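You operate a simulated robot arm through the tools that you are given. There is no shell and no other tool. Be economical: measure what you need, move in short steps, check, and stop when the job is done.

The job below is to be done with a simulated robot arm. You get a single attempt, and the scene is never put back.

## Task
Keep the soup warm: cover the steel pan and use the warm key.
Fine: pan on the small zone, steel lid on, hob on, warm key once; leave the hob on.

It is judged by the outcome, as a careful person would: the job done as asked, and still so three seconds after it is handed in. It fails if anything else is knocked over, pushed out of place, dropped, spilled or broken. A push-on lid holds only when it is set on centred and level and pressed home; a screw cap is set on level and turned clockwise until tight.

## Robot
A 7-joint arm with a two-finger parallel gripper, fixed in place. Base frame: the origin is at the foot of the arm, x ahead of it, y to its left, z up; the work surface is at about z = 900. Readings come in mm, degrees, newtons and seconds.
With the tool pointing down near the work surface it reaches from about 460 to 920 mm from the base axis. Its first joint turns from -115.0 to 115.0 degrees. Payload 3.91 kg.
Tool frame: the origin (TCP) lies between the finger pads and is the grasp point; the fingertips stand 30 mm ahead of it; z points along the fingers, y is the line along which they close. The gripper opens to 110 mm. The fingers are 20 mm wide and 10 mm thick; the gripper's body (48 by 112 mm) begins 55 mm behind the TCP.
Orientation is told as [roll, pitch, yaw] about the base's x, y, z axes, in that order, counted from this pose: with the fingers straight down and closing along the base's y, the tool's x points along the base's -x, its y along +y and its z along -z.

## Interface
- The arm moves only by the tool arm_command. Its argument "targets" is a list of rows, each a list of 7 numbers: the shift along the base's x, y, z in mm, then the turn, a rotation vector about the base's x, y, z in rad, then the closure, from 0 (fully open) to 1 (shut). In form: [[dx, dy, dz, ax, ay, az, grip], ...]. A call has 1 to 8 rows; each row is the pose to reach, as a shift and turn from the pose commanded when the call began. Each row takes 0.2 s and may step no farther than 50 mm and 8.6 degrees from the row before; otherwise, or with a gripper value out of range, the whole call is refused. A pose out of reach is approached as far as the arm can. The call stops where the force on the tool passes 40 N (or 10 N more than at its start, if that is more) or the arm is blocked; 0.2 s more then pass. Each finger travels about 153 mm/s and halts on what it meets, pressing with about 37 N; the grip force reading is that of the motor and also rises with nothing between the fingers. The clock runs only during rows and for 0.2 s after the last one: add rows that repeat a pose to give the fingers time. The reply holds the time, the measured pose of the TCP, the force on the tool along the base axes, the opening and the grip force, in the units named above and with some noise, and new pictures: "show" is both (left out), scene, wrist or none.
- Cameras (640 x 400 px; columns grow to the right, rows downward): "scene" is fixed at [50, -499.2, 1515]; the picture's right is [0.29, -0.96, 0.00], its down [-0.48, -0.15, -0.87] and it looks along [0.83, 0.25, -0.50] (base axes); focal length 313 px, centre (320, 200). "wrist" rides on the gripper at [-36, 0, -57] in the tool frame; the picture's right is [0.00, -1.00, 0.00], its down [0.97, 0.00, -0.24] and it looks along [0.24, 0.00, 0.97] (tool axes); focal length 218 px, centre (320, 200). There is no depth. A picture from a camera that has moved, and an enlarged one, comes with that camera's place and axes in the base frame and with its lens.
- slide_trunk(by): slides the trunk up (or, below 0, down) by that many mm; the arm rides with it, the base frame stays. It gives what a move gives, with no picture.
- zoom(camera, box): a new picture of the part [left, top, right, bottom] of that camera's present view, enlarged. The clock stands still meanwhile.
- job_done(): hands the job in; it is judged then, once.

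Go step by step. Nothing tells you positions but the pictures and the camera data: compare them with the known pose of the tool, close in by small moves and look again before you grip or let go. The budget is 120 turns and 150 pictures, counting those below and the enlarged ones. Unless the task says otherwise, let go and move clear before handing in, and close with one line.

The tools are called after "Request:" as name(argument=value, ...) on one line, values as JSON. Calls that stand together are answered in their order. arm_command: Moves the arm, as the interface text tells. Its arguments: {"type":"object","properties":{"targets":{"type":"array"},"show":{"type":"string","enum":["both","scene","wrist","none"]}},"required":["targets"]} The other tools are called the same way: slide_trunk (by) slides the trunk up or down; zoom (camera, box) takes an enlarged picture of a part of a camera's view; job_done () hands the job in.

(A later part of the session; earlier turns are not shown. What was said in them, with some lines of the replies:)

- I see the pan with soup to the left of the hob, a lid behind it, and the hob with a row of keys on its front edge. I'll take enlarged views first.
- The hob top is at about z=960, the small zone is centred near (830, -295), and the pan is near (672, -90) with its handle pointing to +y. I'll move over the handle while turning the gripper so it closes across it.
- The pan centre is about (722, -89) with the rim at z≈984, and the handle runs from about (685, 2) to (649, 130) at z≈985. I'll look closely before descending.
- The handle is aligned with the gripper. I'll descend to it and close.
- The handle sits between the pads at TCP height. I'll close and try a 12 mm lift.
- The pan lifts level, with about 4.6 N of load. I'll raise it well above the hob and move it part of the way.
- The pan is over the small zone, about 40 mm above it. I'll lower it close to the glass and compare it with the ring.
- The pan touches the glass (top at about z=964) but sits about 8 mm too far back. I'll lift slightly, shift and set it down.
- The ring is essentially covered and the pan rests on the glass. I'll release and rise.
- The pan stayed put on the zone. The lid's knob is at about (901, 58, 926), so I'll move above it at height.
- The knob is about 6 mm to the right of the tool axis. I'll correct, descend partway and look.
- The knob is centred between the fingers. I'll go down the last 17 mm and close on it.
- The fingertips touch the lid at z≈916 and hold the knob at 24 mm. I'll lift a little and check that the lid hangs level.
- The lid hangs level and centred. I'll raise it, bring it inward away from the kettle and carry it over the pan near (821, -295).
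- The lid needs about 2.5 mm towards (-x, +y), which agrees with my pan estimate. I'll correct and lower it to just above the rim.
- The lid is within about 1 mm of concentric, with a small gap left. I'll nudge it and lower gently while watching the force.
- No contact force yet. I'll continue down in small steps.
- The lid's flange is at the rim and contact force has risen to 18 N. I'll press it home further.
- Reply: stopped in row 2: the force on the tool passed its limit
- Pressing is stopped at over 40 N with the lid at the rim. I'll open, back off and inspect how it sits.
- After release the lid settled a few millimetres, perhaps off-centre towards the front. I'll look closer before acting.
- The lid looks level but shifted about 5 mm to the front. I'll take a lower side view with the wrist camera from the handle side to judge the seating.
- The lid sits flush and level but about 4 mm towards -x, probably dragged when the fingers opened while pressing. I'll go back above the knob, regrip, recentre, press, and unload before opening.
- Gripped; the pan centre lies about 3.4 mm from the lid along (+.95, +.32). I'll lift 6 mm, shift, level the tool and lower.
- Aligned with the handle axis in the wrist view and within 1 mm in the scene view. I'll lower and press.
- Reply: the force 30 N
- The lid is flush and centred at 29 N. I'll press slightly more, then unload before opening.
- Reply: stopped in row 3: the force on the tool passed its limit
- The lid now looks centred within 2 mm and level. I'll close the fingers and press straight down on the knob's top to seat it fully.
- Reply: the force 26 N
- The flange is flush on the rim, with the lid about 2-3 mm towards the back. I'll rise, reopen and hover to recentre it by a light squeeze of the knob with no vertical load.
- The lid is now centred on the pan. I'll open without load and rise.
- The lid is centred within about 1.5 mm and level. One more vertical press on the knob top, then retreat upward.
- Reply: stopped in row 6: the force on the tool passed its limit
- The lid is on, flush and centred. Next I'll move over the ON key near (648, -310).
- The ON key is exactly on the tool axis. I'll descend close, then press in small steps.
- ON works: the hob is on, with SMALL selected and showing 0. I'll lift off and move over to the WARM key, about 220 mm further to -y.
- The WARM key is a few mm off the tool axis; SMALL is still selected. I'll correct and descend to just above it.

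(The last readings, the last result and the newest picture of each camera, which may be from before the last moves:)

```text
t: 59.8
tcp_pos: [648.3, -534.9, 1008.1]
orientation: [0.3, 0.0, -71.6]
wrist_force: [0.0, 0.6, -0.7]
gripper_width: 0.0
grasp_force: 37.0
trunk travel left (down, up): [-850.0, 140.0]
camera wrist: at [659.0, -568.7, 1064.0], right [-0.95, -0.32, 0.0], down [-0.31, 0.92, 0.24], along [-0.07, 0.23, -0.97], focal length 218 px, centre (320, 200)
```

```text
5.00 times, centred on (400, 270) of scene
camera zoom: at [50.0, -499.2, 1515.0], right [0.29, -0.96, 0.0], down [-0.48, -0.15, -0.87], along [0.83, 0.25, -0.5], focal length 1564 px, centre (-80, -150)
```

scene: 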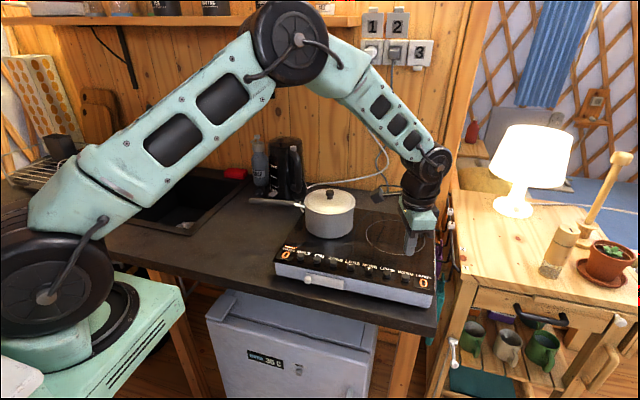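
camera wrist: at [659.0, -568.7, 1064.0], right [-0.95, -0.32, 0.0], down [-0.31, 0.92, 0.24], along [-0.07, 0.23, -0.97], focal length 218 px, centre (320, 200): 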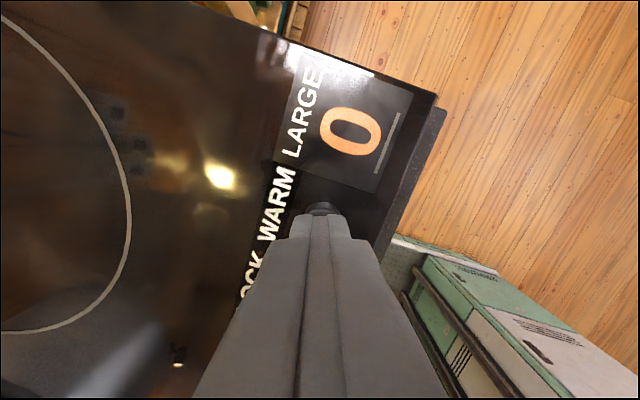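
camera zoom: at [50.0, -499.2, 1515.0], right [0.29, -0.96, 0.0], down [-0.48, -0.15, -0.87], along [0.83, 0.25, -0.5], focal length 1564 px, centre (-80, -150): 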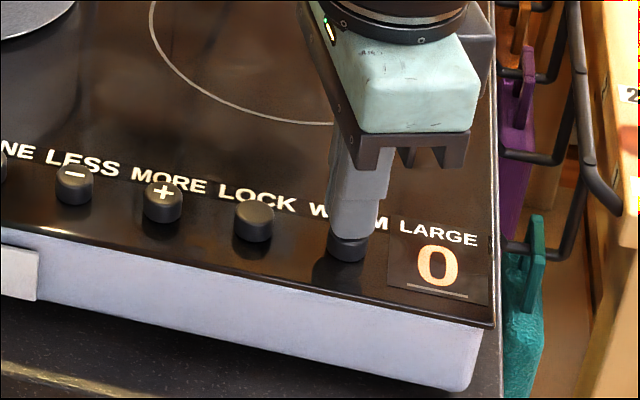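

Request:
arm_command(targets=[[-0.5, 1, -4, 0, 0, 0, 1], [-0.5, 1, -7, 0, 0, 0, 1]], show="none")

Request:
zoom(camera="scene", box=[270, 230, 450, 310])

```text
t: 60.4
tcp_pos: [647.1, -534.8, 1002.5]
orientation: [0.3, 0.0, -71.6]
wrist_force: [1.7, 0.3, 3.7]
gripper_width: 0.1
grasp_force: 37.3
trunk travel left (down, up): [-850.0, 140.0]
```

```text
3.56 times, centred on (360, 270) of scene
camera zoom: at [50.0, -499.2, 1515.0], right [0.29, -0.96, 0.0], down [-0.48, -0.15, -0.87], along [0.83, 0.25, -0.5], focal length 1112 px, centre (178, -49)
```

zoom: 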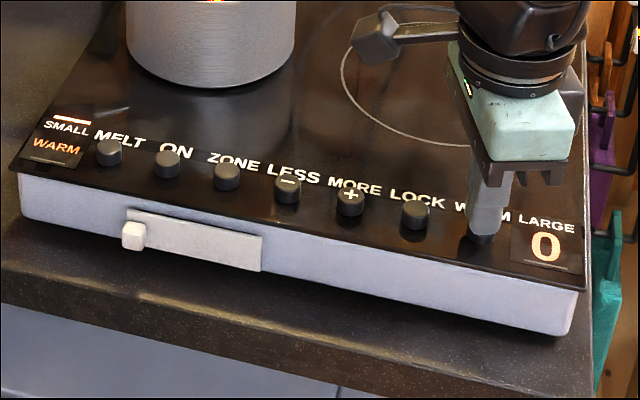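

The SMALL display now shows WARM. I'll lift straight off and check everything.

Request:
arm_command(targets=[[0, 0, 15, 0, 0, 0, 1], [0, 0, 50, 0, 0, 0, 1], [-20, 0, 100, 0, 0, 0, 1], [-40, 0, 150, 0, 0, 0, 1], [-40, 0, 180, 0, 0, 0, 1], [-40, 0, 180, 0, 0, 0, 1]], show="scene")

Request:
zoom(camera="scene", box=[240, 180, 440, 310])

Request:
zoom(camera="scene", box=[290, 180, 370, 250])

```text
refused: row 3 steps farther than a row can; nothing moved
```

```text
3.08 times, centred on (340, 245) of scene
camera zoom: at [50.0, -499.2, 1515.0], right [0.29, -0.96, 0.0], down [-0.48, -0.15, -0.87], along [0.83, 0.25, -0.5], focal length 963 px, centre (258, 62)
```

zoom: 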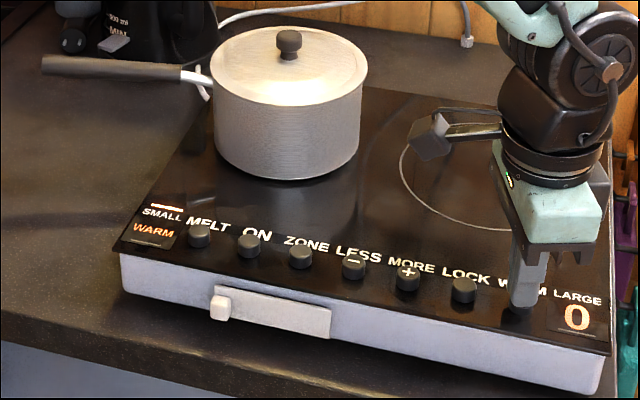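

```text
5.71 times, centred on (330, 215) of scene
camera zoom: at [50.0, -499.2, 1515.0], right [0.29, -0.96, 0.0], down [-0.48, -0.15, -0.87], along [0.83, 0.25, -0.5], focal length 1788 px, centre (263, 114)
```

zoom: 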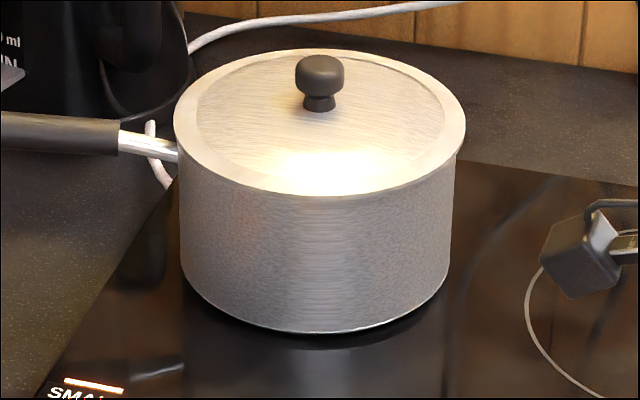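

That lift was refused because a step was too long, so the arm is still on the key. I'll repeat it with shorter steps.

Request:
arm_command(targets=[[0, 0, 15, 0, 0, 0, 1], [0, 0, 50, 0, 0, 0, 1], [-10, 0, 90, 0, 0, 0, 1], [-20, 0, 130, 0, 0, 0, 1], [-30, 0, 170, 0, 0, 0, 1], [-30, 0, 170, 0, 0, 0, 1]], show="both")

Request:
zoom(camera="scene", box=[240, 180, 440, 310])

```text
t: 61.8
tcp_pos: [616.5, -535.6, 1173.3]
orientation: [0.3, 0.1, -71.6]
wrist_force: [-0.4, -0.5, 0.6]
gripper_width: 0.1
grasp_force: 36.5
trunk travel left (down, up): [-850.0, 140.0]
camera wrist: at [627.6, -570.1, 1228.7], right [-0.95, -0.32, 0.0], down [-0.31, 0.92, 0.24], along [-0.07, 0.23, -0.97], focal length 218 px, centre (320, 200)
```

scene: 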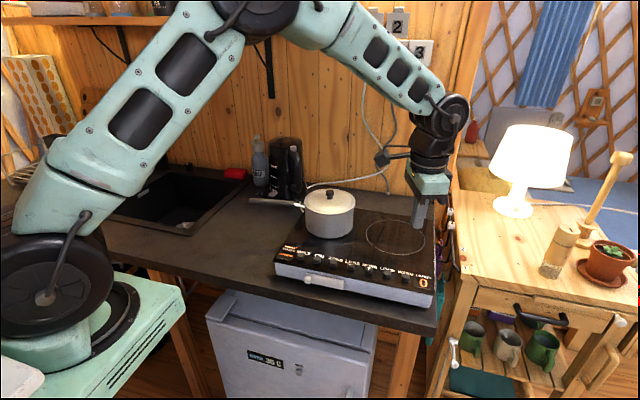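
wrist: 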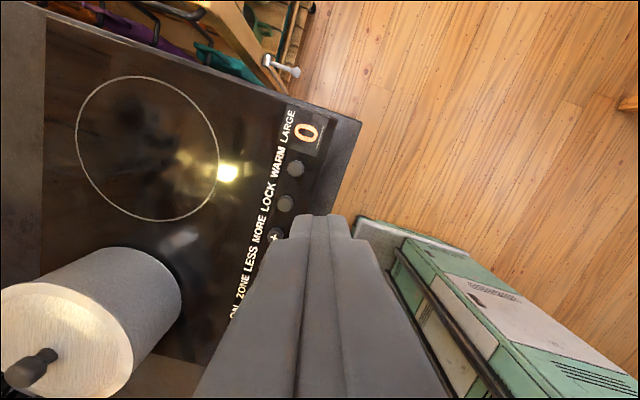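

```text
3.08 times, centred on (340, 245) of scene
camera zoom: at [50.0, -499.2, 1515.0], right [0.29, -0.96, 0.0], down [-0.48, -0.15, -0.87], along [0.83, 0.25, -0.5], focal length 963 px, centre (258, 62)
```

zoom: 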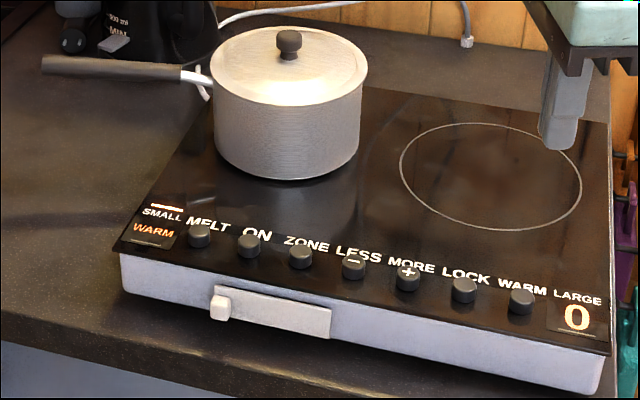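

SMALL shows WARM, the ring is hidden under the pan and the lid is on. One closer look at the lid from this second angle.

Request:
zoom(camera="wrist", box=[0, 220, 240, 400])

```text
2.22 times, centred on (120, 310) of wrist
camera zoom: at [627.6, -570.1, 1228.7], right [-0.95, -0.32, 0.0], down [-0.31, 0.92, 0.24], along [-0.07, 0.23, -0.97], focal length 485 px, centre (764, -44)
```

zoom: 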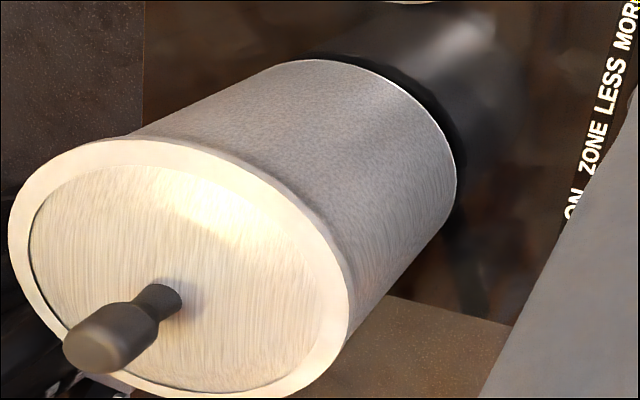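

The lid is flush and even on the pan from this angle as well, and the arm is clear, so I'm handing in.

Request:
job_done()

```text
The job is handed in.
```

The steel pan is on the small zone with its lid on. The hob is on with WARM pressed once; the SMALL display reads WARM, and I left the hob on.
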